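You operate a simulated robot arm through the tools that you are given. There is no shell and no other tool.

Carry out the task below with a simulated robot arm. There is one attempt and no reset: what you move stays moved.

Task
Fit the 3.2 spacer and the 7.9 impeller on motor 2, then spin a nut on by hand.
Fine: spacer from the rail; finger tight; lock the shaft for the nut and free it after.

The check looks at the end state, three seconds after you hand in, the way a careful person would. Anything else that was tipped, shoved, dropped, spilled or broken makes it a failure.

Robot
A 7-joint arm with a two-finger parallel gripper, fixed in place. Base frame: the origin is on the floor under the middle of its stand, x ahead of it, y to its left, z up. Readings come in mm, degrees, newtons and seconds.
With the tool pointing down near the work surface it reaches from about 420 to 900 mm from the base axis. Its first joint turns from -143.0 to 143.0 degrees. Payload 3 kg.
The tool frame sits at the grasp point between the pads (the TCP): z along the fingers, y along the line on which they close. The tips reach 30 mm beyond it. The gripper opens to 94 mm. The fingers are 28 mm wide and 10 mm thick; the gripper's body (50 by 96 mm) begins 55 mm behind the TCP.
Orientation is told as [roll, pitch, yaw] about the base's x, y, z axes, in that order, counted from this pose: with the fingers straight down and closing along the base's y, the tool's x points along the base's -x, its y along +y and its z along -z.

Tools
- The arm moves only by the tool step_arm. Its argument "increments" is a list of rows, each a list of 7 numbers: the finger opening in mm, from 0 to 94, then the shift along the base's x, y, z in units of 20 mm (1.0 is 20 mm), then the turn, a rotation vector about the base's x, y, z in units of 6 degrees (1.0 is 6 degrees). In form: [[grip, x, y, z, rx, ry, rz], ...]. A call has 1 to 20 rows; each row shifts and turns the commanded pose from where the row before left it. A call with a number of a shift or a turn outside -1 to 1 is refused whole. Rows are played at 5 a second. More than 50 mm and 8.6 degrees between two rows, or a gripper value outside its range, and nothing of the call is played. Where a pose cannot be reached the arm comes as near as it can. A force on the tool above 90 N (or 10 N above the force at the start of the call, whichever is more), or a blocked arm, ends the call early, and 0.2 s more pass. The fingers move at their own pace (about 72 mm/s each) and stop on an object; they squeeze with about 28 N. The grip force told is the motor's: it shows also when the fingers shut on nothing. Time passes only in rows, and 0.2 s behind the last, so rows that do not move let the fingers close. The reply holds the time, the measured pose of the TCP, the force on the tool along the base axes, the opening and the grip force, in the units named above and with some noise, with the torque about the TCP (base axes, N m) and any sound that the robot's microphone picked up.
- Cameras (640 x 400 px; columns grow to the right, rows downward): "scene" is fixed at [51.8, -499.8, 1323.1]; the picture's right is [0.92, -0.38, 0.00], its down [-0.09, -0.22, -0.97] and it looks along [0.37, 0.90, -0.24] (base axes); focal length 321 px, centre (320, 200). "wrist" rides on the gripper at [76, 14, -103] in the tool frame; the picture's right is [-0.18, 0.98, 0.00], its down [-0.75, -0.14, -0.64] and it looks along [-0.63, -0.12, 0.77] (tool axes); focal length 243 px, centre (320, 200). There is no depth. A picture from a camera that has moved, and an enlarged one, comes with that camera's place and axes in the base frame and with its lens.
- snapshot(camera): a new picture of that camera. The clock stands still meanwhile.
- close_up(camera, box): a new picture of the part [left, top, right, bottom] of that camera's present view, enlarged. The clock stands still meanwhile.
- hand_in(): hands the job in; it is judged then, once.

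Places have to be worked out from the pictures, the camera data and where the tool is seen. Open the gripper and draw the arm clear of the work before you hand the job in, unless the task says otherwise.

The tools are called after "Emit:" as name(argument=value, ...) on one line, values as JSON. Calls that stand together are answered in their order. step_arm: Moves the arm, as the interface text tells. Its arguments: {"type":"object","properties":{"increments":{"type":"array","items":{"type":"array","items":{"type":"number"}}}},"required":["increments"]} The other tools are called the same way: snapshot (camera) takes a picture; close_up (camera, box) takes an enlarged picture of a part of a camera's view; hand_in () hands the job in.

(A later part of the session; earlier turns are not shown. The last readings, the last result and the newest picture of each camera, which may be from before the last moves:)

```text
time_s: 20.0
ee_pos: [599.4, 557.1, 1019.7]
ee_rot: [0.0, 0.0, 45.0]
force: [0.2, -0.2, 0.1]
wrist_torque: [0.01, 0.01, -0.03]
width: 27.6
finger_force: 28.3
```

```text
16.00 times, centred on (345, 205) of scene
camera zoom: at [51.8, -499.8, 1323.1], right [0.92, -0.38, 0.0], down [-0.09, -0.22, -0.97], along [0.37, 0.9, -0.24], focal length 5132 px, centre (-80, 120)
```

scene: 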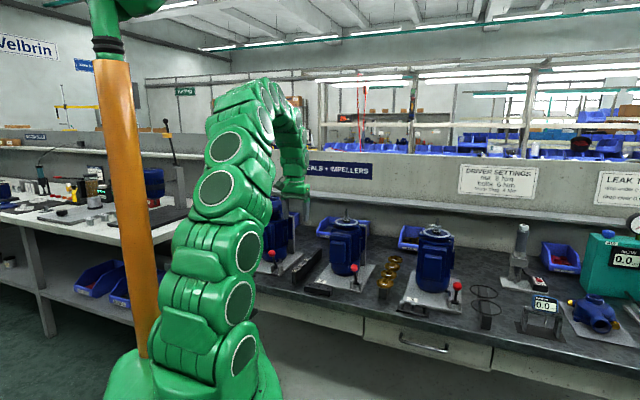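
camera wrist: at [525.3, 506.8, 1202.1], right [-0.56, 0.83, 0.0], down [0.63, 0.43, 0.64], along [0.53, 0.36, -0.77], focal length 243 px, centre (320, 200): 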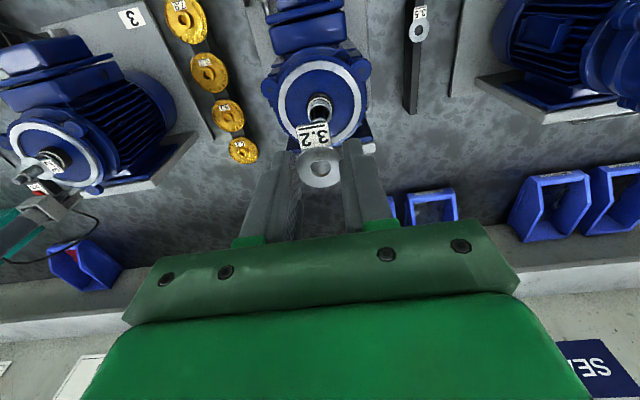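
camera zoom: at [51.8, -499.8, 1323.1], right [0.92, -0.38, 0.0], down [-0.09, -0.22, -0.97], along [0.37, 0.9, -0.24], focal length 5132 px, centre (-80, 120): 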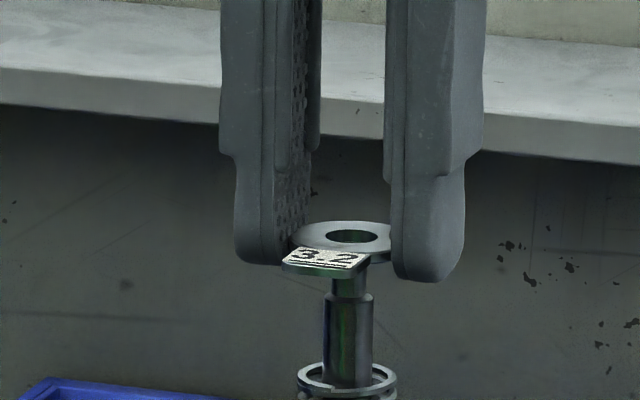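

Offset is now only ~0.4 mm in the view's right direction. I make that last correction and lower 6 mm so the tip enters the hole.

Emit:
step_arm(increments=[[22, -0.011, 0.015, -0.15, 0, 0, 0], [22, 0, 0, -0.15, 0, 0, 0], [22, 0, 0, 0, 0, 0, 0], [22, 0, 0, 0, 0, 0, 0]])

Emit:
close_up(camera="wrist", box=[296, 150, 344, 180])

Emit:
close_up(camera="scene", box=[337, 200, 353, 210])

```text
time_s: 21.0
ee_pos: [599.2, 558.8, 1014.9]
ee_rot: [0.0, 0.0, 45.0]
force: [-0.4, 0.1, -0.6]
wrist_torque: [-0.01, 0.0, 0.02]
width: 27.4
finger_force: 27.8
```

```text
13.33 times, centred on (320, 165) of wrist
camera zoom: at [535.8, 513.2, 1116.0], right [-0.56, 0.83, 0.0], down [0.63, 0.43, 0.64], along [0.53, 0.36, -0.77], focal length 3235 px, centre (320, 667)
```

zoom: 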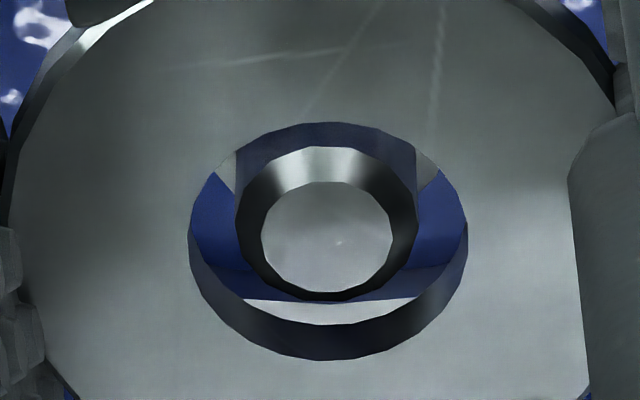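

```text
16.00 times, centred on (345, 205) of scene
camera zoom: at [51.8, -499.8, 1323.1], right [0.92, -0.38, 0.0], down [-0.09, -0.22, -0.97], along [0.37, 0.9, -0.24], focal length 5132 px, centre (-80, 120)
```

zoom: 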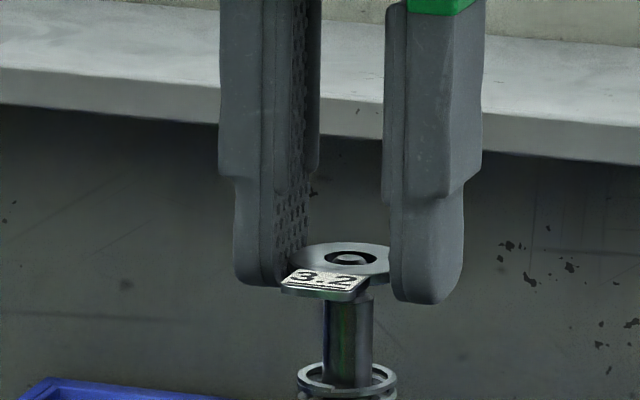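

The tip is centred in the hole to within ~0.2 mm. I lower another 5 mm (just above the shoulder) and recheck.

Emit:
step_arm(increments=[[22, 0, 0, -0.125, 0, 0, 0], [22, 0, 0, -0.125, 0, 0, 0], [22, 0, 0, 0, 0, 0, 0], [22, 0, 0, 0, 0, 0, 0]])

Emit:
close_up(camera="wrist", box=[296, 150, 344, 180])

Emit:
close_up(camera="scene", box=[337, 200, 353, 210])

```text
time_s: 22.0
ee_pos: [598.6, 559.1, 1009.2]
ee_rot: [0.0, 0.1, 45.0]
force: [-0.1, 0.1, 0.2]
wrist_torque: [0.0, 0.03, 0.01]
width: 27.5
finger_force: 28.3
```

```text
13.33 times, centred on (320, 165) of wrist
camera zoom: at [535.1, 513.4, 1110.8], right [-0.56, 0.83, 0.0], down [0.63, 0.43, 0.64], along [0.53, 0.36, -0.77], focal length 3235 px, centre (320, 667)
```

zoom: 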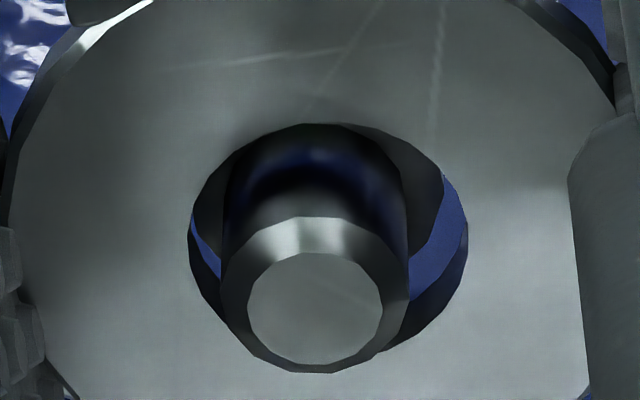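

```text
16.00 times, centred on (345, 205) of scene
camera zoom: at [51.8, -499.8, 1323.1], right [0.92, -0.38, 0.0], down [-0.09, -0.22, -0.97], along [0.37, 0.9, -0.24], focal length 5132 px, centre (-80, 120)
```

zoom: 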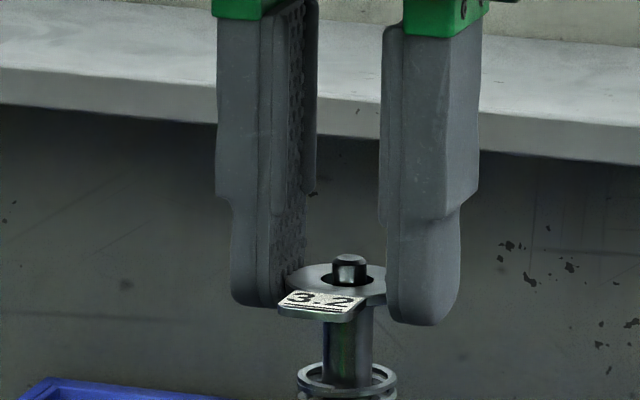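

The arm drifted (−0.7, +0.2) during that step; I correct by the same amount before passing the shoulder.

Emit:
step_arm(increments=[[22, 0.035, -0.01, 0, 0, 0, 0], [22, 0, 0, 0, 0, 0, 0], [22, 0, 0, 0, 0, 0, 0]])

Emit:
close_up(camera="wrist", box=[296, 150, 344, 180])

```text
time_s: 22.8
ee_pos: [600.2, 559.2, 1009.6]
ee_rot: [0.0, -0.1, 45.0]
force: [0.6, 0.4, 0.6]
wrist_torque: [-0.02, 0.03, 0.02]
width: 27.7
finger_force: 28.3
```

```text
13.33 times, centred on (320, 165) of wrist
camera zoom: at [536.5, 513.6, 1110.7], right [-0.56, 0.83, 0.0], down [0.63, 0.43, 0.64], along [0.53, 0.36, -0.77], focal length 3235 px, centre (320, 667)
```

zoom: 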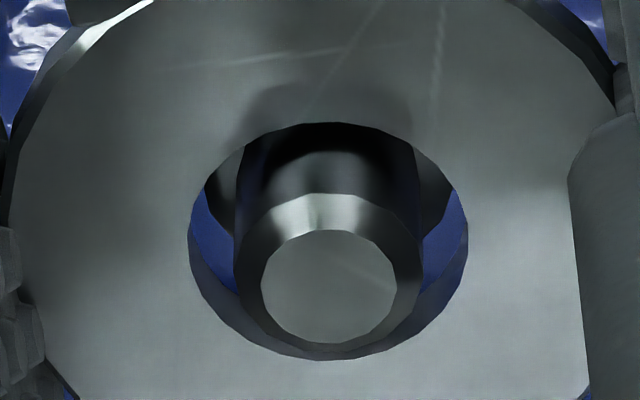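

Tip/shoulder are now centred to within ~0.3 mm. I nudge back slightly and lower 3 mm across the shoulder.

Emit:
step_arm(increments=[[22, -0.012, -0.008, -0.05, 0, 0, 0], [22, 0, 0, -0.1, 0, 0, 0], [22, 0, 0, 0, 0, 0, 0], [22, 0, 0, 0, 0, 0, 0]])

Emit:
close_up(camera="wrist", box=[296, 150, 344, 180])

Emit:
close_up(camera="scene", box=[337, 200, 353, 210])

```text
time_s: 23.8
ee_pos: [599.4, 559.1, 1007.2]
ee_rot: [0.1, 0.0, 45.0]
force: [0.3, 0.2, -0.7]
wrist_torque: [0.02, 0.01, 0.01]
width: 27.7
finger_force: 27.9
```

```text
13.33 times, centred on (320, 165) of wrist
camera zoom: at [536.3, 513.2, 1108.0], right [-0.56, 0.83, 0.0], down [0.63, 0.43, 0.64], along [0.53, 0.36, -0.77], focal length 3235 px, centre (320, 667)
```

zoom: 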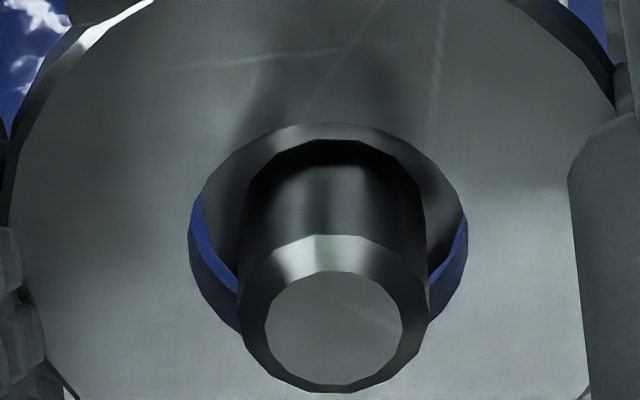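

```text
16.00 times, centred on (345, 205) of scene
camera zoom: at [51.8, -499.8, 1323.1], right [0.92, -0.38, 0.0], down [-0.09, -0.22, -0.97], along [0.37, 0.9, -0.24], focal length 5132 px, centre (-80, 120)
```

zoom: 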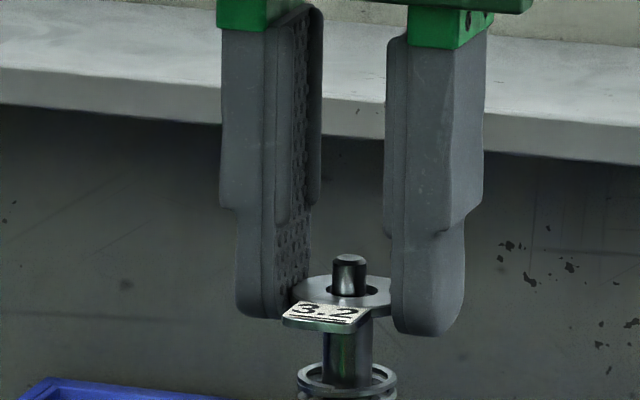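

Nearly concentric with the shoulder (≈0.2 mm). I continue down 4 mm with a tiny +y trim, watching force.

Emit:
step_arm(increments=[[22, 0, 0.009, -0.05, 0, 0, 0], [22, 0, 0, -0.075, 0, 0, 0], [22, 0, 0, -0.075, 0, 0, 0], [22, 0, 0, 0, 0, 0, 0], [22, 0, 0, 0, 0, 0, 0]])

Emit:
close_up(camera="wrist", box=[296, 150, 344, 180])

Emit:
close_up(camera="scene", box=[337, 200, 353, 210])

```text
time_s: 25.0
ee_pos: [600.5, 558.4, 1002.8]
ee_rot: [0.1, -0.1, 45.0]
force: [-1.0, 1.4, -1.0]
wrist_torque: [0.0, 0.0, -0.04]
width: 27.8
finger_force: 28.0
```

```text
13.33 times, centred on (320, 165) of wrist
camera zoom: at [536.3, 513.5, 1104.5], right [-0.56, 0.83, 0.0], down [0.63, 0.43, 0.64], along [0.53, 0.36, -0.77], focal length 3235 px, centre (320, 667)
```

zoom: 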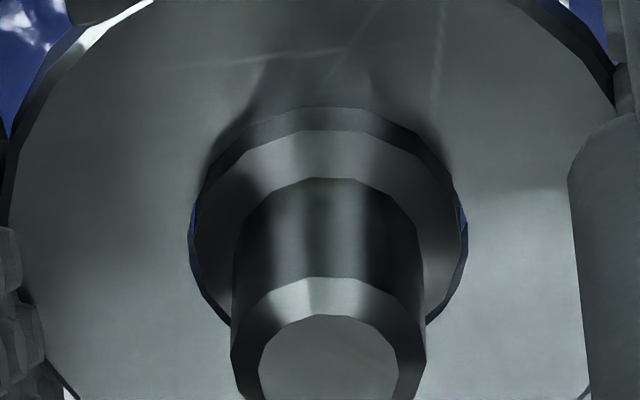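

```text
16.00 times, centred on (345, 205) of scene
camera zoom: at [51.8, -499.8, 1323.1], right [0.92, -0.38, 0.0], down [-0.09, -0.22, -0.97], along [0.37, 0.9, -0.24], focal length 5132 px, centre (-80, 120)
```

zoom: 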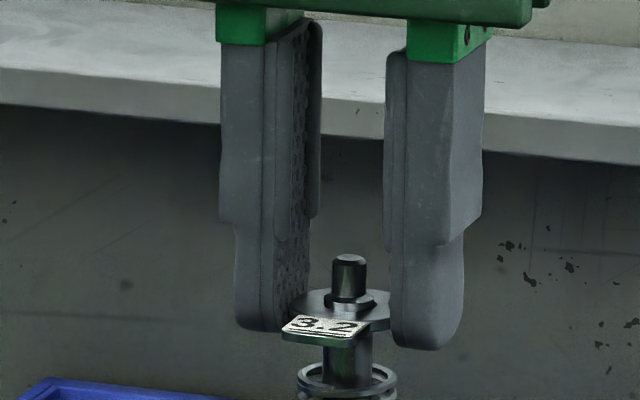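

The spacer is past the shoulder and sliding on the shaft with negligible force; the spring's top is ~12 mm lower. I lower 11 mm gently.

Emit:
step_arm(increments=[[22, 0, 0, -0.1, 0, 0, 0], [22, 0, 0, -0.1, 0, 0, 0], [22, 0, 0, -0.1, 0, 0, 0], [22, 0, 0, -0.1, 0, 0, 0], [22, 0, 0, -0.15, 0, 0, 0], [22, 0, 0, 0, 0, 0, 0], [22, 0, 0, 0, 0, 0, 0]])

Emit:
close_up(camera="wrist", box=[280, 130, 360, 180])

Emit:
close_up(camera="scene", box=[333, 203, 357, 218])

```text
time_s: 26.6
ee_pos: [599.0, 558.3, 990.5]
ee_rot: [0.0, 0.2, 45.0]
force: [-13.3, -10.4, -20.3]
wrist_torque: [-0.21, 0.3, 0.01]
width: 27.9
finger_force: 27.9
```

```text
8.00 times, centred on (320, 155) of wrist
camera zoom: at [536.1, 513.5, 1091.7], right [-0.57, 0.82, 0.0], down [0.63, 0.43, 0.64], along [0.53, 0.36, -0.77], focal length 1941 px, centre (320, 560)
```

zoom: 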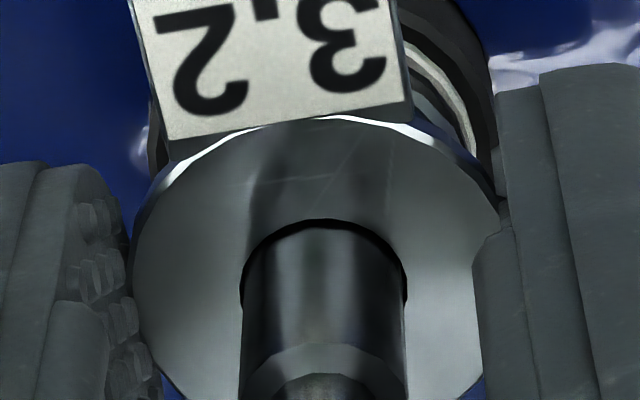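

```text
16.00 times, centred on (345, 210) of scene
camera zoom: at [51.8, -499.8, 1323.1], right [0.92, -0.38, 0.0], down [-0.09, -0.22, -0.97], along [0.37, 0.9, -0.24], focal length 5132 px, centre (-80, 32)
```

zoom: 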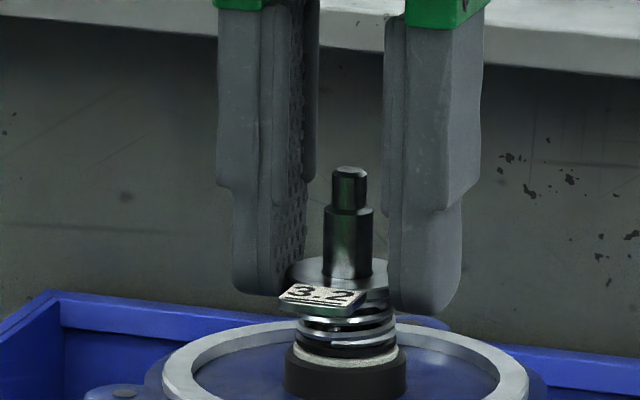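

The ring now touches the spring (20 N and some side load). I release it here, opening gently, and inspect.

Emit:
step_arm(increments=[[30, 0, 0, 0, 0, 0, 0], [36, 0, 0, 0, 0, 0, 0], [44, 0, 0, 0, 0, 0, 0], [44, 0, 0, 0, 0, 0, 0]])

Emit:
close_up(camera="wrist", box=[280, 130, 360, 180])

Emit:
close_up(camera="scene", box=[333, 203, 357, 218])

```text
time_s: 27.6
ee_pos: [600.5, 559.1, 991.1]
ee_rot: [0.0, -0.1, 45.0]
force: [0.9, 0.0, -0.6]
wrist_torque: [-0.01, -0.04, -0.03]
width: 43.9
finger_force: 0.1
```

```text
8.00 times, centred on (320, 155) of wrist
camera zoom: at [536.4, 513.5, 1092.5], right [-0.56, 0.83, 0.0], down [0.63, 0.43, 0.64], along [0.53, 0.36, -0.77], focal length 1941 px, centre (320, 560)
```

zoom: 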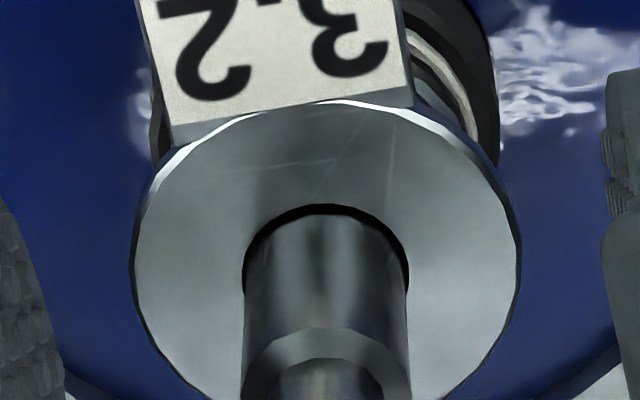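

```text
16.00 times, centred on (345, 210) of scene
camera zoom: at [51.8, -499.8, 1323.1], right [0.92, -0.38, 0.0], down [-0.09, -0.22, -0.97], along [0.37, 0.9, -0.24], focal length 5132 px, centre (-80, 32)
```

zoom: 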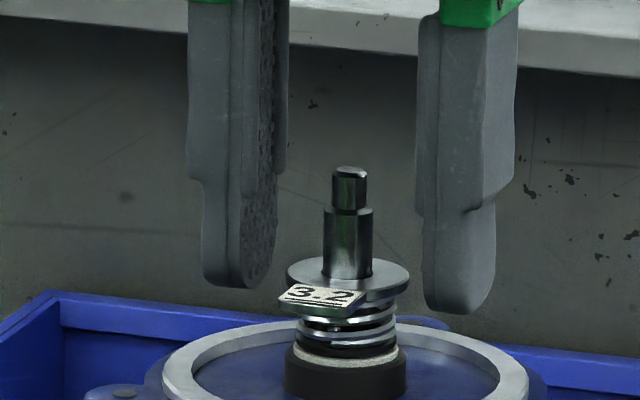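

The spacer is resting level on the spring. I lift straight up 100 mm, then head to the 7.9 impeller area at safe height.

Emit:
step_arm(increments=[[44, 0, 0, 0.5, 0, 0, 0], [44, 0, 0, 1, 0, 0, 0], [44, 0, 0, 1, 0, 0, 0], [44, 0, 0, 1, 0, 0, 0], [44, 0, 0, 1, 0, 0, 0], [44, 0, 0, 1, 0, 0, 0], [60, 0, 0, 0, 0, 0, 0]])

Emit:
snapshot(camera="wrist")

Emit:
close_up(camera="wrist", box=[280, 70, 360, 120])

Emit:
close_up(camera="scene", box=[320, 190, 400, 290])

```text
time_s: 29.2
ee_pos: [601.7, 558.1, 1102.3]
ee_rot: [0.0, 0.0, 45.1]
force: [-0.7, -1.0, 0.1]
wrist_torque: [-0.01, 0.02, -0.01]
width: 60.1
finger_force: 0.0
```

```text
taken
camera wrist: at [536.8, 514.4, 1203.0], right [-0.57, 0.82, 0.0], down [0.63, 0.43, 0.64], along [0.53, 0.36, -0.77], focal length 243 px, centre (320, 200)
```

wrist: 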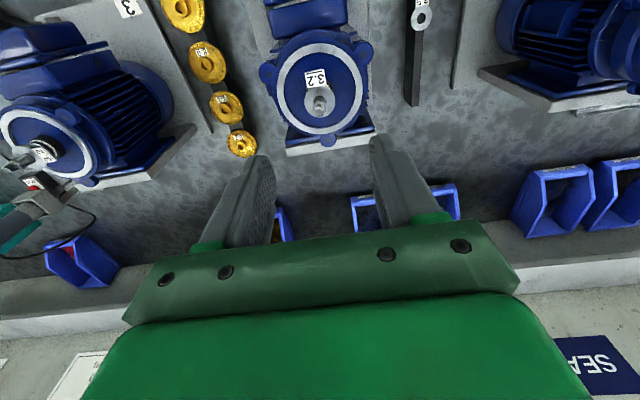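

```text
8.00 times, centred on (320, 95) of wrist
camera zoom: at [536.8, 514.4, 1203.0], right [-0.57, 0.82, 0.0], down [0.63, 0.43, 0.64], along [0.53, 0.36, -0.77], focal length 1941 px, centre (320, 1040)
```

zoom: 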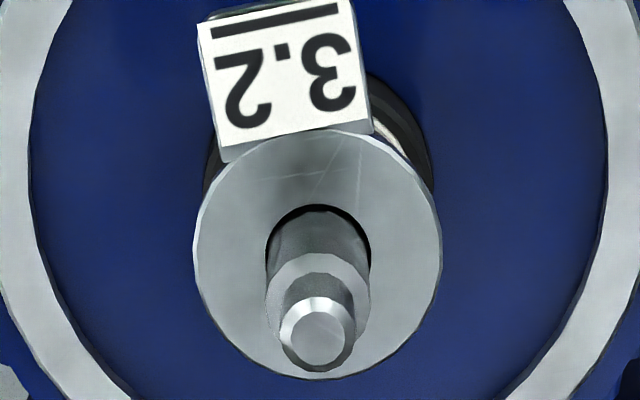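

```text
4.00 times, centred on (360, 240) of scene
camera zoom: at [51.8, -499.8, 1323.1], right [0.92, -0.38, 0.0], down [-0.09, -0.22, -0.97], along [0.37, 0.9, -0.24], focal length 1283 px, centre (160, 40)
```

zoom: 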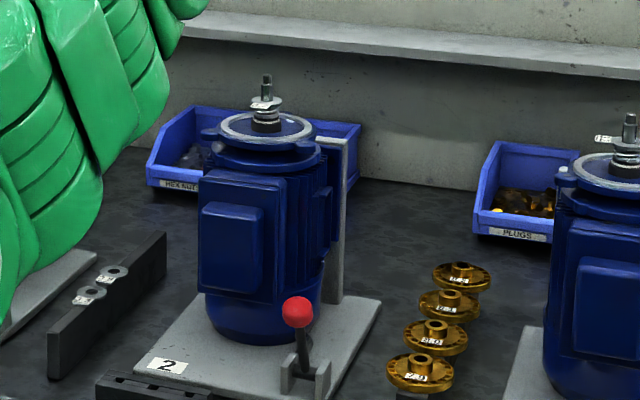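

Spacer seated; the shaft axis works out to about (600, 557.5). Next is the 7.9 impeller near (660, 363, 770): I move over it at height for a closer view.

Emit:
step_arm(increments=[[75, 0.3, -0.975, 0, 0, 0, 0], [75, 0.3, -0.975, 0, 0, 0, 0], [75, 0.3, -0.975, 0, 0, 0, 0], [75, 0.3, -0.975, 0, 0, 0, 0], [75, 0.3, -0.975, 0, 0, 0, 0], [75, 0.3, -0.975, 0, 0, 0, 0], [75, 0.3, -0.975, 0, 0, 0, 0], [75, 0.3, -0.975, 0, 0, 0, 0], [75, 0.3, -0.975, 0, 0, 0, 0], [75, 0.3, -0.975, 0, 0, 0, 0], [75, 0, 0, -0.9, 0, 0, 0], [75, 0, 0, -0.9, 0, 0, 0], [75, 0, 0, -0.9, 0, 0, 0], [75, 0, 0, -0.9, 0, 0, 0], [75, 0, 0, -0.9, 0, 0, 0], [75, 0, 0, -0.9, 0, 0, 0], [75, 0, 0, 0, 0, 0, 0], [75, 0, 0, 0, 0, 0, 0]])

Emit:
snapshot(camera="wrist")

Emit:
close_up(camera="wrist", box=[280, 50, 380, 120])

Emit:
snapshot(camera="scene")

```text
time_s: 33.0
ee_pos: [663.2, 362.1, 992.0]
ee_rot: [0.0, 0.0, 45.1]
force: [0.3, -0.5, 0.3]
wrist_torque: [-0.02, 0.05, 0.02]
width: 75.1
finger_force: 0.1
```

```text
taken
camera wrist: at [598.9, 316.4, 1092.9], right [-0.56, 0.83, 0.0], down [0.63, 0.43, 0.64], along [0.53, 0.36, -0.77], focal length 243 px, centre (320, 200)
```

wrist: 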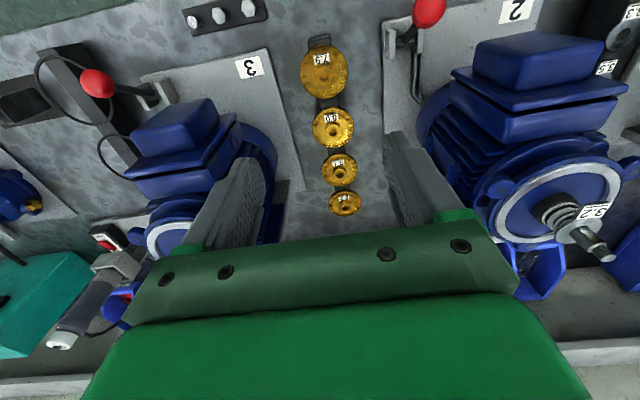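

```text
5.71 times, centred on (330, 85) of wrist
camera zoom: at [598.9, 316.4, 1092.9], right [-0.56, 0.83, 0.0], down [0.63, 0.43, 0.64], along [0.53, 0.36, -0.77], focal length 1386 px, centre (263, 857)
```

zoom: 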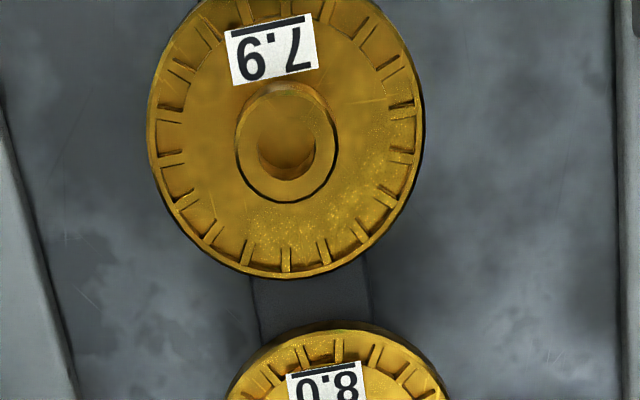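

```text
taken
```

scene: 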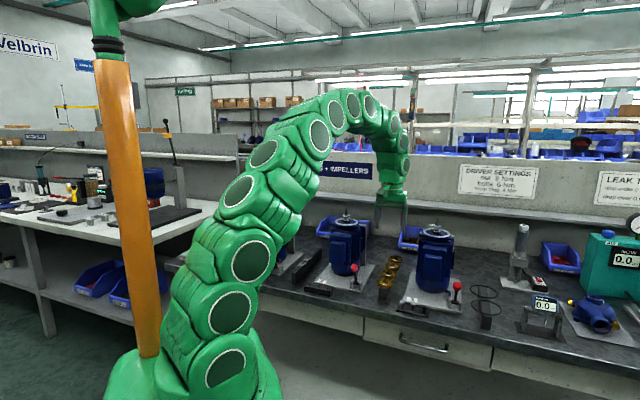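

Hub bore ~12.5 mm, disc ~59 mm OD. I correct by about (−5.4, +1.2) mm and come down to z≈850 for a precise look.

Emit:
step_arm(increments=[[80, -0.09, 0.02, -0.95, 0, 0, 0], [80, -0.09, 0.02, -0.95, 0, 0, 0], [80, -0.09, 0.02, -0.95, 0, 0, 0], [80, 0, 0, -0.95, 0, 0, 0], [80, 0, 0, -0.95, 0, 0, 0], [80, 0, 0, -0.95, 0, 0, 0], [80, 0, 0, -0.95, 0, 0, 0], [80, 0, 0, -0.4, 0, 0, 0], [80, 0, 0, 0, 0, 0, 0], [80, 0, 0, 0, 0, 0, 0]])

Emit:
snapshot(camera="wrist")

Emit:
close_up(camera="wrist", box=[260, 70, 380, 160])

Emit:
close_up(camera="scene", box=[330, 200, 450, 300])

```text
time_s: 35.2
ee_pos: [656.5, 363.4, 852.0]
ee_rot: [0.0, 0.1, 44.9]
force: [-0.1, -0.1, -0.5]
wrist_torque: [-0.02, 0.0, -0.02]
width: 80.1
finger_force: 0.1
```

```text
taken
camera wrist: at [592.1, 318.6, 953.2], right [-0.56, 0.83, 0.0], down [0.63, 0.43, 0.64], along [0.53, 0.36, -0.77], focal length 243 px, centre (320, 200)
```

wrist: 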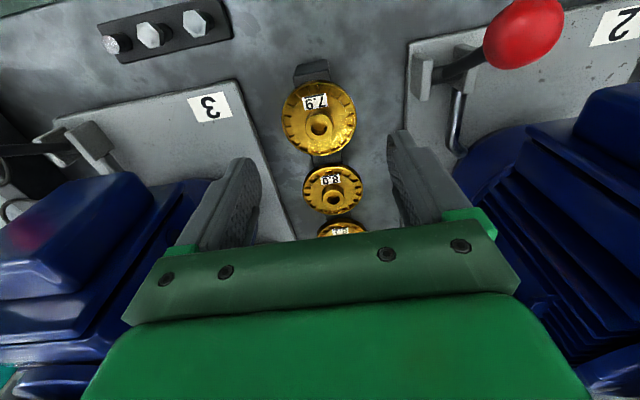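

```text
4.44 times, centred on (320, 115) of wrist
camera zoom: at [592.1, 318.6, 953.2], right [-0.56, 0.83, 0.0], down [0.63, 0.43, 0.64], along [0.53, 0.36, -0.77], focal length 1078 px, centre (320, 578)
```

zoom: 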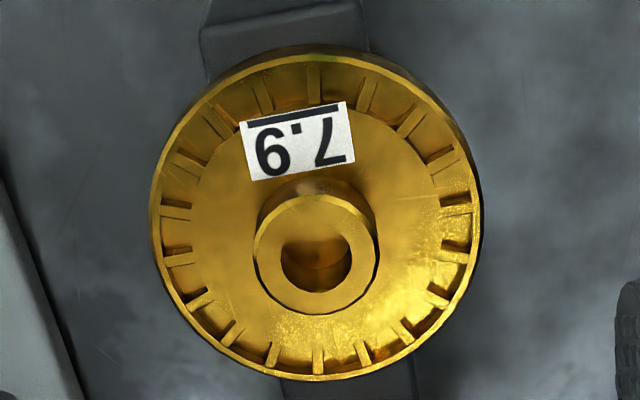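

```text
4.00 times, centred on (390, 250) of scene
camera zoom: at [51.8, -499.8, 1323.1], right [0.92, -0.38, 0.0], down [-0.09, -0.22, -0.97], along [0.37, 0.9, -0.24], focal length 1283 px, centre (40, 0)
```

zoom: 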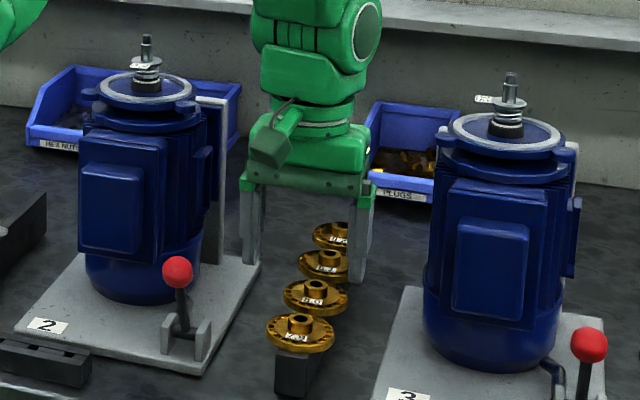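

Hub top is near z≈776, disc rim ~755–762. I trim y by −1.6 mm, descend to z≈795 with fingers wide, and verify before going around the rim.

Emit:
step_arm(increments=[[84, 0.007, -0.08, -0.95, 0, 0, 0], [84, 0, 0, -0.95, 0, 0, 0], [84, 0, 0, -0.9, 0, 0, 0], [84, 0, 0, 0, 0, 0, 0], [84, 0, 0, 0, 0, 0, 0]])

Emit:
snapshot(camera="wrist")

Emit:
close_up(camera="scene", box=[340, 230, 440, 310])

```text
time_s: 36.4
ee_pos: [658.0, 362.3, 796.8]
ee_rot: [-0.1, 0.0, 45.0]
force: [-0.6, -0.2, 0.1]
wrist_torque: [-0.02, 0.01, -0.02]
width: 83.7
finger_force: 0.1
```

```text
taken
camera wrist: at [594.3, 317.6, 897.8], right [-0.56, 0.83, 0.0], down [0.63, 0.43, 0.64], along [0.53, 0.36, -0.77], focal length 243 px, centre (320, 200)
```

wrist: 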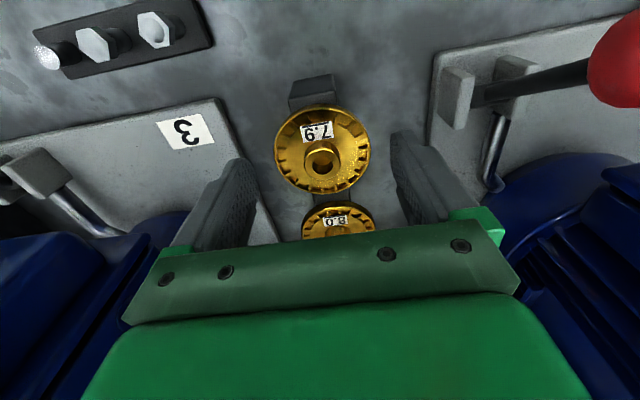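

```text
5.00 times, centred on (390, 270) of scene
camera zoom: at [51.8, -499.8, 1323.1], right [0.92, -0.38, 0.0], down [-0.09, -0.22, -0.97], along [0.37, 0.9, -0.24], focal length 1604 px, centre (-30, -150)
```

zoom: 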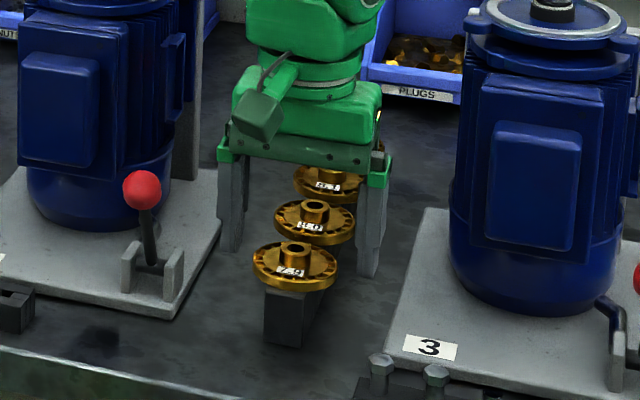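

Fingers straddle the 7.9 disc. I zoom in to confirm centring before the last 13 mm.

Emit:
close_up(camera="wrist", box=[230, 95, 410, 215])

```text
3.33 times, centred on (320, 155) of wrist
camera zoom: at [594.3, 317.6, 897.8], right [-0.56, 0.83, 0.0], down [0.63, 0.43, 0.64], along [0.53, 0.36, -0.77], focal length 809 px, centre (320, 350)
```

zoom: 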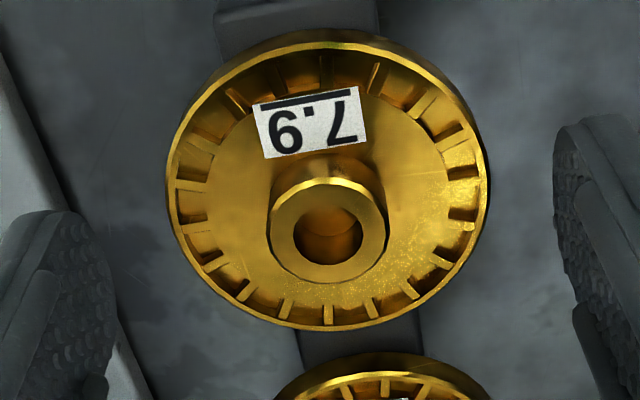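

Well centred sideways; about 1.5–2 mm off along the depth. I trim that, lower to z≈784 and close on the rim.

Emit:
step_arm(increments=[[84, -0.06, -0.045, -0.3, 0, 0, 0], [84, 0, 0, -0.35, 0, 0, 0], [84, 0, 0, 0, 0, 0, 0], [70, 0, 0, 0, 0, 0, 0], [64, 0, 0, 0, 0, 0, 0], [52, 0, 0, 0, 0, 0, 0], [52, 0, 0, 0, 0, 0, 0], [52, 0, 0, 0, 0, 0, 0]])

Emit:
close_up(camera="wrist", box=[230, 105, 410, 225])

Emit:
close_up(camera="scene", box=[340, 230, 440, 310])

```text
time_s: 38.2
ee_pos: [654.9, 360.6, 783.7]
ee_rot: [0.0, 0.1, 45.0]
force: [-0.4, -1.0, -0.6]
wrist_torque: [0.02, 0.03, -0.04]
width: 59.1
finger_force: 28.1
```

```text
3.33 times, centred on (320, 165) of wrist
camera zoom: at [591.4, 316.6, 884.7], right [-0.56, 0.83, 0.0], down [0.63, 0.43, 0.64], along [0.53, 0.36, -0.77], focal length 809 px, centre (320, 317)
```

zoom: 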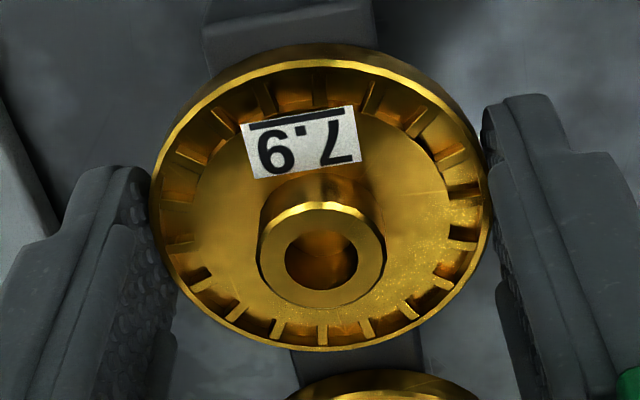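

```text
5.00 times, centred on (390, 270) of scene
camera zoom: at [51.8, -499.8, 1323.1], right [0.92, -0.38, 0.0], down [-0.09, -0.22, -0.97], along [0.37, 0.9, -0.24], focal length 1604 px, centre (-30, -150)
```

zoom: 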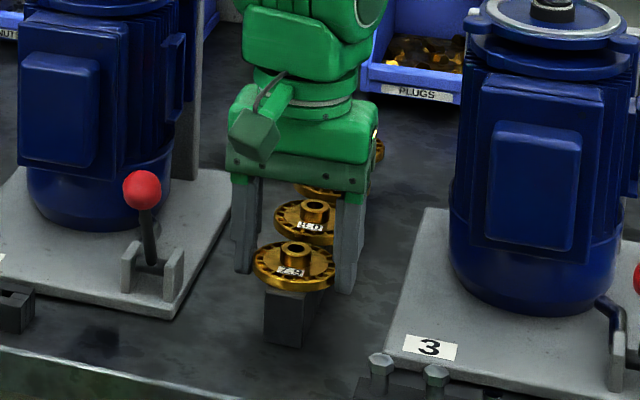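

Rim gripped at 59.1 mm. I lift 30 mm and verify the impeller comes up level.

Emit:
step_arm(increments=[[52, 0, 0, 0.2, 0, 0, 0], [52, 0, 0, 0.5, 0, 0, 0], [52, 0, 0, 0.8, 0, 0, 0], [52, 0, 0, 1, 0, 0, 0], [52, 0, 0, 0, 0, 0, 0], [52, 0, 0, 0, 0, 0, 0]])

Emit:
close_up(camera="wrist", box=[230, 105, 410, 225])

Emit:
close_up(camera="scene", box=[340, 220, 440, 300])

```text
time_s: 39.6
ee_pos: [652.7, 361.7, 833.8]
ee_rot: [0.1, 0.1, 45.0]
force: [0.6, -0.2, -0.7]
wrist_torque: [0.03, 0.01, 0.03]
width: 59.3
finger_force: 28.1
```

```text
3.33 times, centred on (320, 165) of wrist
camera zoom: at [589.2, 316.8, 935.4], right [-0.56, 0.83, 0.0], down [0.63, 0.43, 0.64], along [0.53, 0.36, -0.77], focal length 809 px, centre (320, 317)
```

zoom: 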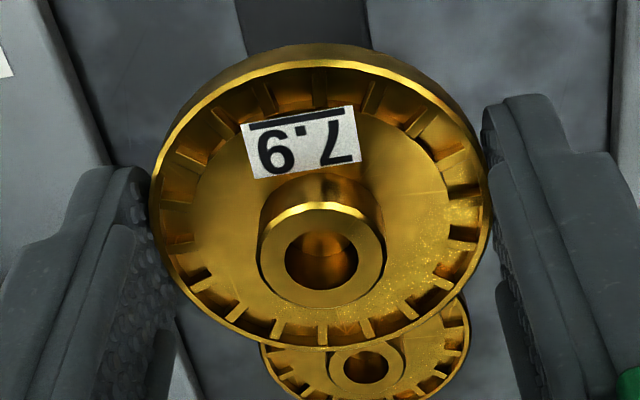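

```text
5.00 times, centred on (390, 260) of scene
camera zoom: at [51.8, -499.8, 1323.1], right [0.92, -0.38, 0.0], down [-0.09, -0.22, -0.97], along [0.37, 0.9, -0.24], focal length 1604 px, centre (-30, -100)
```

zoom: 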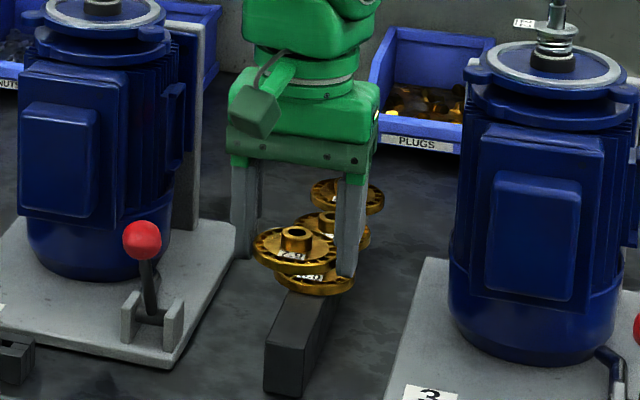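

The 7.9 impeller is held level; the others are undisturbed. I rise well clear and move over motor 2's shaft.

Emit:
step_arm(increments=[[52, 0, 0, 1, 0, 0, 0], [52, 0, 0, 1, 0, 0, 0], [52, 0, 0, 1, 0, 0, 0], [52, 0, 0, 1, 0, 0, 0], [52, 0, 0, 1, 0, 0, 0], [52, 0, 0, 1, 0, 0, 0], [52, 0, 0, 1, 0, 0, 0], [52, 0, 0, 1, 0, 0, 0], [52, 0, 0, 1, 0, 0, 0], [52, -0.2685, 0.981, 0.375, 0, 0, 0], [52, -0.2685, 0.981, 0.375, 0, 0, 0], [52, -0.2685, 0.981, 0.375, 0, 0, 0], [52, -0.2685, 0.981, 0.375, 0, 0, 0], [52, -0.2685, 0.981, 0.375, 0, 0, 0], [52, -0.2685, 0.981, 0.375, 0, 0, 0], [52, -0.2685, 0.981, 0.375, 0, 0, 0], [52, -0.2685, 0.981, 0.375, 0, 0, 0], [52, -0.2685, 0.981, 0.375, 0, 0, 0], [52, -0.2685, 0.981, 0.375, 0, 0, 0]])

Emit:
step_arm(increments=[[52, 0, 0, 0, 0, 0, 0], [52, 0, 0, 0, 0, 0, 0]])

Emit:
close_up(camera="wrist", box=[270, 100, 370, 200])

Emit:
close_up(camera="scene", box=[320, 165, 380, 215])

```text
time_s: 43.6
ee_pos: [599.2, 559.7, 1089.1]
ee_rot: [0.0, 0.0, 45.0]
force: [0.8, 0.6, -1.0]
wrist_torque: [-0.01, 0.02, -0.01]
width: 58.7
finger_force: 27.8
```

```text
time_s: 44.2
ee_pos: [600.1, 559.7, 1087.3]
ee_rot: [0.1, 0.0, 45.0]
force: [0.1, 0.1, -0.4]
wrist_torque: [-0.03, -0.02, -0.03]
width: 59.2
finger_force: 27.8
```

```text
4.00 times, centred on (320, 150) of wrist
camera zoom: at [535.6, 514.9, 1189.3], right [-0.56, 0.83, 0.0], down [0.63, 0.43, 0.64], along [0.53, 0.36, -0.77], focal length 970 px, centre (320, 400)
```

zoom: 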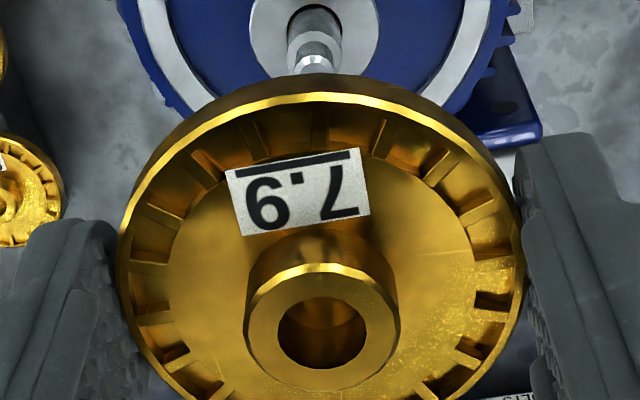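

```text
8.00 times, centred on (350, 190) of scene
camera zoom: at [51.8, -499.8, 1323.1], right [0.92, -0.38, 0.0], down [-0.09, -0.22, -0.97], along [0.37, 0.9, -0.24], focal length 2566 px, centre (80, 280)
```

zoom: 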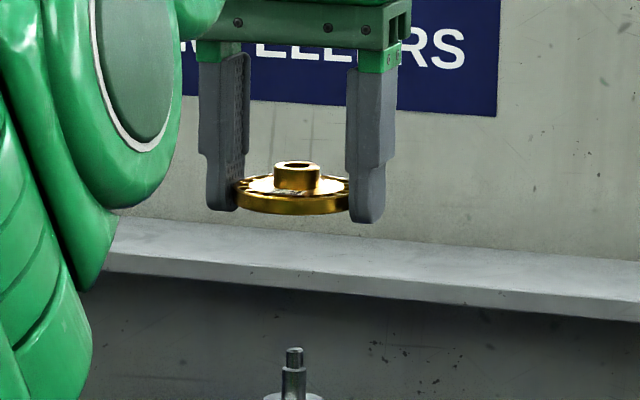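

Nearly there. I take a finer scene zoom to cross-check lateral alignment of hub and shaft.

Emit:
close_up(camera="scene", box=[332, 180, 364, 200])

Emit:
close_up(camera="scene", box=[332, 200, 364, 220])

Emit:
close_up(camera="wrist", box=[296, 160, 344, 190])

```text
16.00 times, centred on (348, 190) of scene
camera zoom: at [51.8, -499.8, 1323.1], right [0.92, -0.38, 0.0], down [-0.09, -0.22, -0.97], along [0.37, 0.9, -0.24], focal length 5132 px, centre (-128, 360)
```

zoom: 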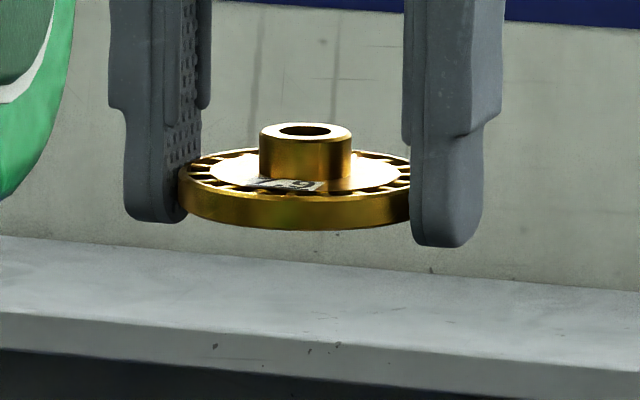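

```text
16.00 times, centred on (348, 210) of scene
camera zoom: at [51.8, -499.8, 1323.1], right [0.92, -0.38, 0.0], down [-0.09, -0.22, -0.97], along [0.37, 0.9, -0.24], focal length 5132 px, centre (-128, 40)
```

zoom: 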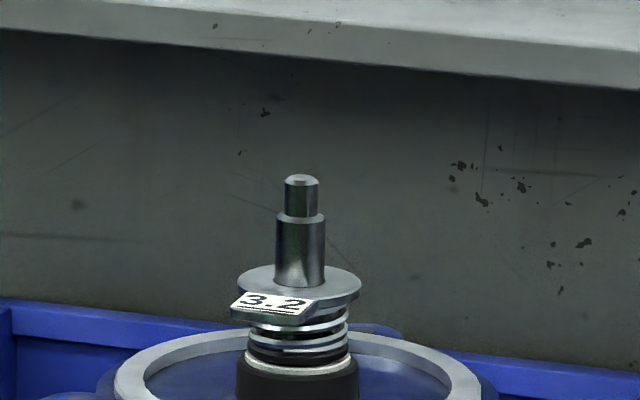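

```text
13.33 times, centred on (320, 175) of wrist
camera zoom: at [535.6, 514.9, 1189.3], right [-0.56, 0.83, 0.0], down [0.63, 0.43, 0.64], along [0.53, 0.36, -0.77], focal length 3235 px, centre (320, 533)
```

zoom: 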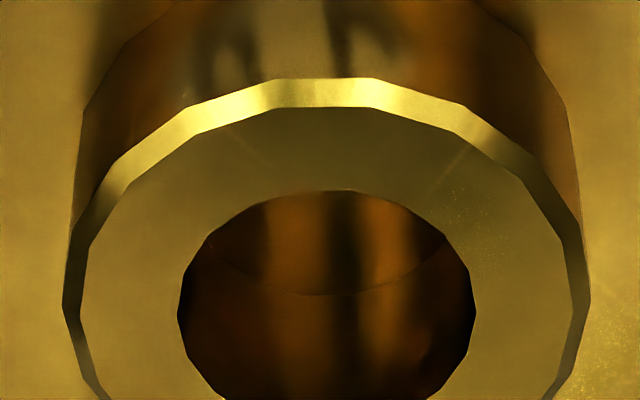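

Both views agree: I need about −1.9 mm in y. I apply that and lower 50 mm, leaving ~15 mm above the tip, then recheck the pose.

Emit:
step_arm(increments=[[52, 0, -0.095, -0.5, 0, 0, 0], [52, 0, 0, -0.5, 0, 0, 0], [52, 0, 0, -0.5, 0, 0, 0], [52, 0, 0, -0.5, 0, 0, 0], [52, 0, 0, -0.5, 0, 0, 0], [52, 0, 0, 0, 0, 0, 0], [52, 0, 0, 0, 0, 0, 0]])

Emit:
close_up(camera="scene", box=[332, 193, 364, 213])

Emit:
close_up(camera="wrist", box=[296, 165, 344, 195])

```text
time_s: 45.8
ee_pos: [600.1, 556.0, 1038.8]
ee_rot: [0.0, -0.1, 44.9]
force: [-0.4, 0.2, -1.2]
wrist_torque: [0.01, -0.02, 0.01]
width: 59.0
finger_force: 27.5
```

```text
16.00 times, centred on (348, 203) of scene
camera zoom: at [51.8, -499.8, 1323.1], right [0.92, -0.38, 0.0], down [-0.09, -0.22, -0.97], along [0.37, 0.9, -0.24], focal length 5132 px, centre (-128, 152)
```

zoom: 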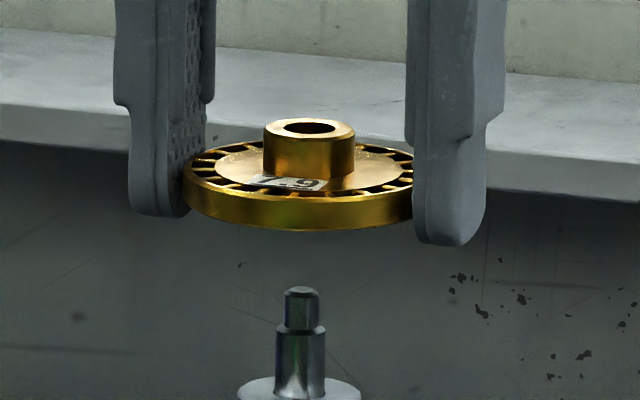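

```text
13.33 times, centred on (320, 180) of wrist
camera zoom: at [536.0, 511.4, 1140.2], right [-0.56, 0.83, 0.0], down [0.63, 0.43, 0.64], along [0.53, 0.36, -0.77], focal length 3235 px, centre (320, 467)
```

zoom: 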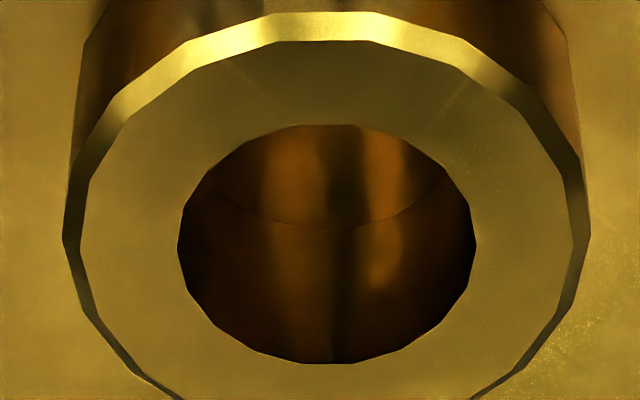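

Current offset estimate is about (−0.85, +1.25) mm. I correct while lowering 13 mm, still ~6 mm above the tip, and recheck.

Emit:
step_arm(increments=[[52, -0.0425, 0.0625, -0.2, 0, 0, 0], [52, 0, 0, -0.25, 0, 0, 0], [52, 0, 0, -0.2, 0, 0, 0], [52, 0, 0, 0, 0, 0, 0], [52, 0, 0, 0, 0, 0, 0]])

Emit:
close_up(camera="scene", box=[332, 195, 364, 215])

Emit:
close_up(camera="wrist", box=[296, 165, 344, 195])

```text
time_s: 47.0
ee_pos: [598.5, 556.5, 1026.3]
ee_rot: [0.0, 0.0, 45.0]
force: [0.5, 0.4, -1.0]
wrist_torque: [0.04, 0.02, 0.03]
width: 58.8
finger_force: 28.5
```

```text
16.00 times, centred on (348, 205) of scene
camera zoom: at [51.8, -499.8, 1323.1], right [0.92, -0.38, 0.0], down [-0.09, -0.22, -0.97], along [0.37, 0.9, -0.24], focal length 5132 px, centre (-128, 120)
```

zoom: 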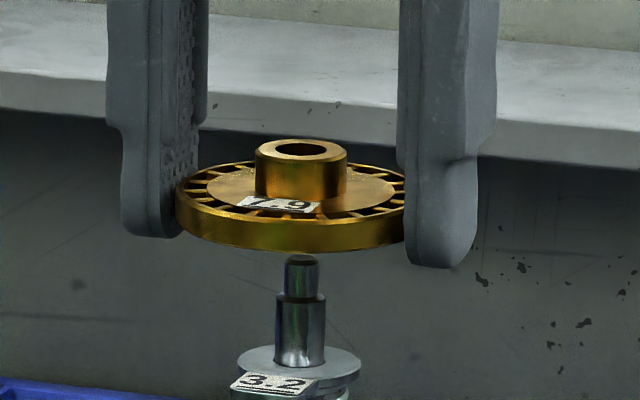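

```text
13.33 times, centred on (320, 180) of wrist
camera zoom: at [534.5, 512.2, 1127.1], right [-0.56, 0.83, 0.0], down [0.63, 0.43, 0.64], along [0.53, 0.36, -0.77], focal length 3235 px, centre (320, 467)
```

zoom: 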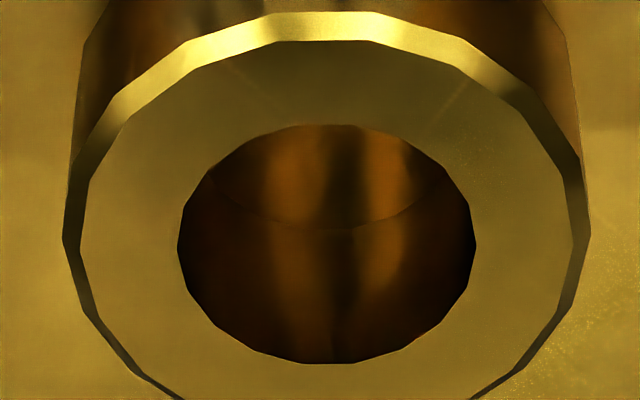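

Estimates put the remaining error along the depth direction at roughly +1.5 mm (the tip radius leaves ±2 mm slack in the bore). I shift (+1.2, +0.9) and lower 11 mm so the tip starts into the bore.

Emit:
step_arm(increments=[[52, 0.06, 0.045, 0, 0, 0, 0], [52, 0, 0, -0.2, 0, 0, 0], [52, 0, 0, -0.2, 0, 0, 0], [52, 0, 0, -0.15, 0, 0, 0], [52, 0, 0, 0, 0, 0, 0], [52, 0, 0, 0, 0, 0, 0]])

Emit:
close_up(camera="scene", box=[332, 195, 364, 215])

Emit:
close_up(camera="wrist", box=[296, 165, 344, 195])

```text
time_s: 48.4
ee_pos: [602.0, 555.6, 1014.3]
ee_rot: [0.0, -0.1, 44.9]
force: [-0.3, 0.2, -0.8]
wrist_torque: [-0.01, 0.01, 0.0]
width: 59.1
finger_force: 28.0
```

```text
16.00 times, centred on (348, 205) of scene
camera zoom: at [51.8, -499.8, 1323.1], right [0.92, -0.38, 0.0], down [-0.09, -0.22, -0.97], along [0.37, 0.9, -0.24], focal length 5132 px, centre (-128, 120)
```

zoom: 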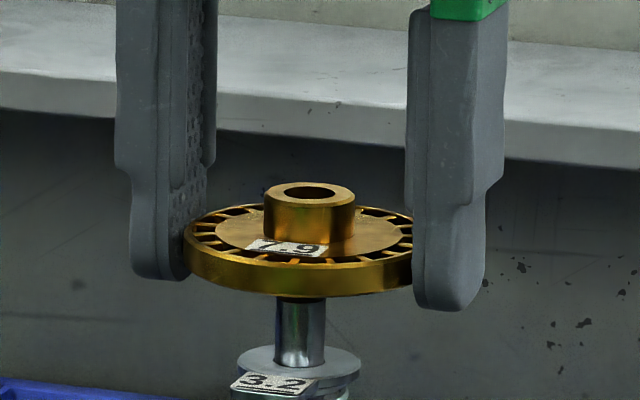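

```text
13.33 times, centred on (320, 180) of wrist
camera zoom: at [537.0, 512.2, 1116.1], right [-0.56, 0.83, 0.0], down [0.63, 0.43, 0.64], along [0.53, 0.36, -0.77], focal length 3235 px, centre (320, 467)
```

zoom: 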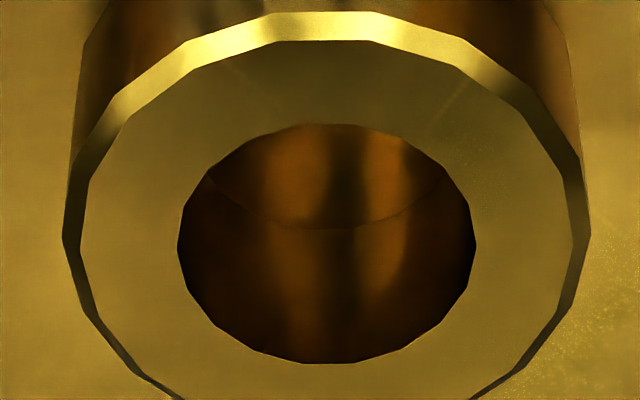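

The arm landed ~1.5 mm off in the image-right direction (no contact, force ≈0). I correct by (−1.3, +0.95) at constant height.

Emit:
step_arm(increments=[[52, -0.065, 0.0475, 0, 0, 0, 0], [52, 0, 0, 0, 0, 0, 0], [52, 0, 0, 0, 0, 0, 0]])

Emit:
close_up(camera="scene", box=[332, 195, 364, 215])

Emit:
close_up(camera="wrist", box=[296, 165, 344, 195])

```text
time_s: 49.2
ee_pos: [599.2, 557.9, 1014.6]
ee_rot: [0.0, -0.1, 45.1]
force: [-0.5, -0.1, -0.4]
wrist_torque: [0.01, -0.01, 0.0]
width: 59.0
finger_force: 27.9
```

```text
16.00 times, centred on (348, 205) of scene
camera zoom: at [51.8, -499.8, 1323.1], right [0.92, -0.38, 0.0], down [-0.09, -0.22, -0.97], along [0.37, 0.9, -0.24], focal length 5132 px, centre (-128, 120)
```

zoom: 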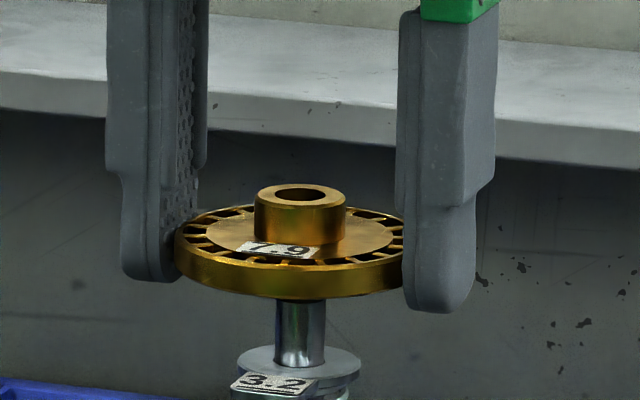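

```text
13.33 times, centred on (320, 180) of wrist
camera zoom: at [535.1, 513.3, 1115.6], right [-0.56, 0.83, 0.0], down [0.63, 0.43, 0.64], along [0.53, 0.36, -0.77], focal length 3235 px, centre (320, 467)
```

zoom: 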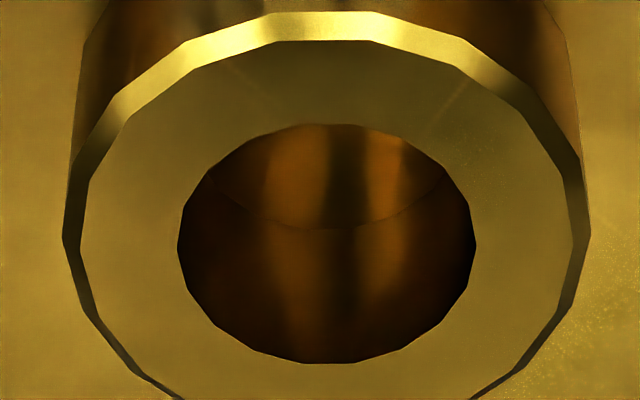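

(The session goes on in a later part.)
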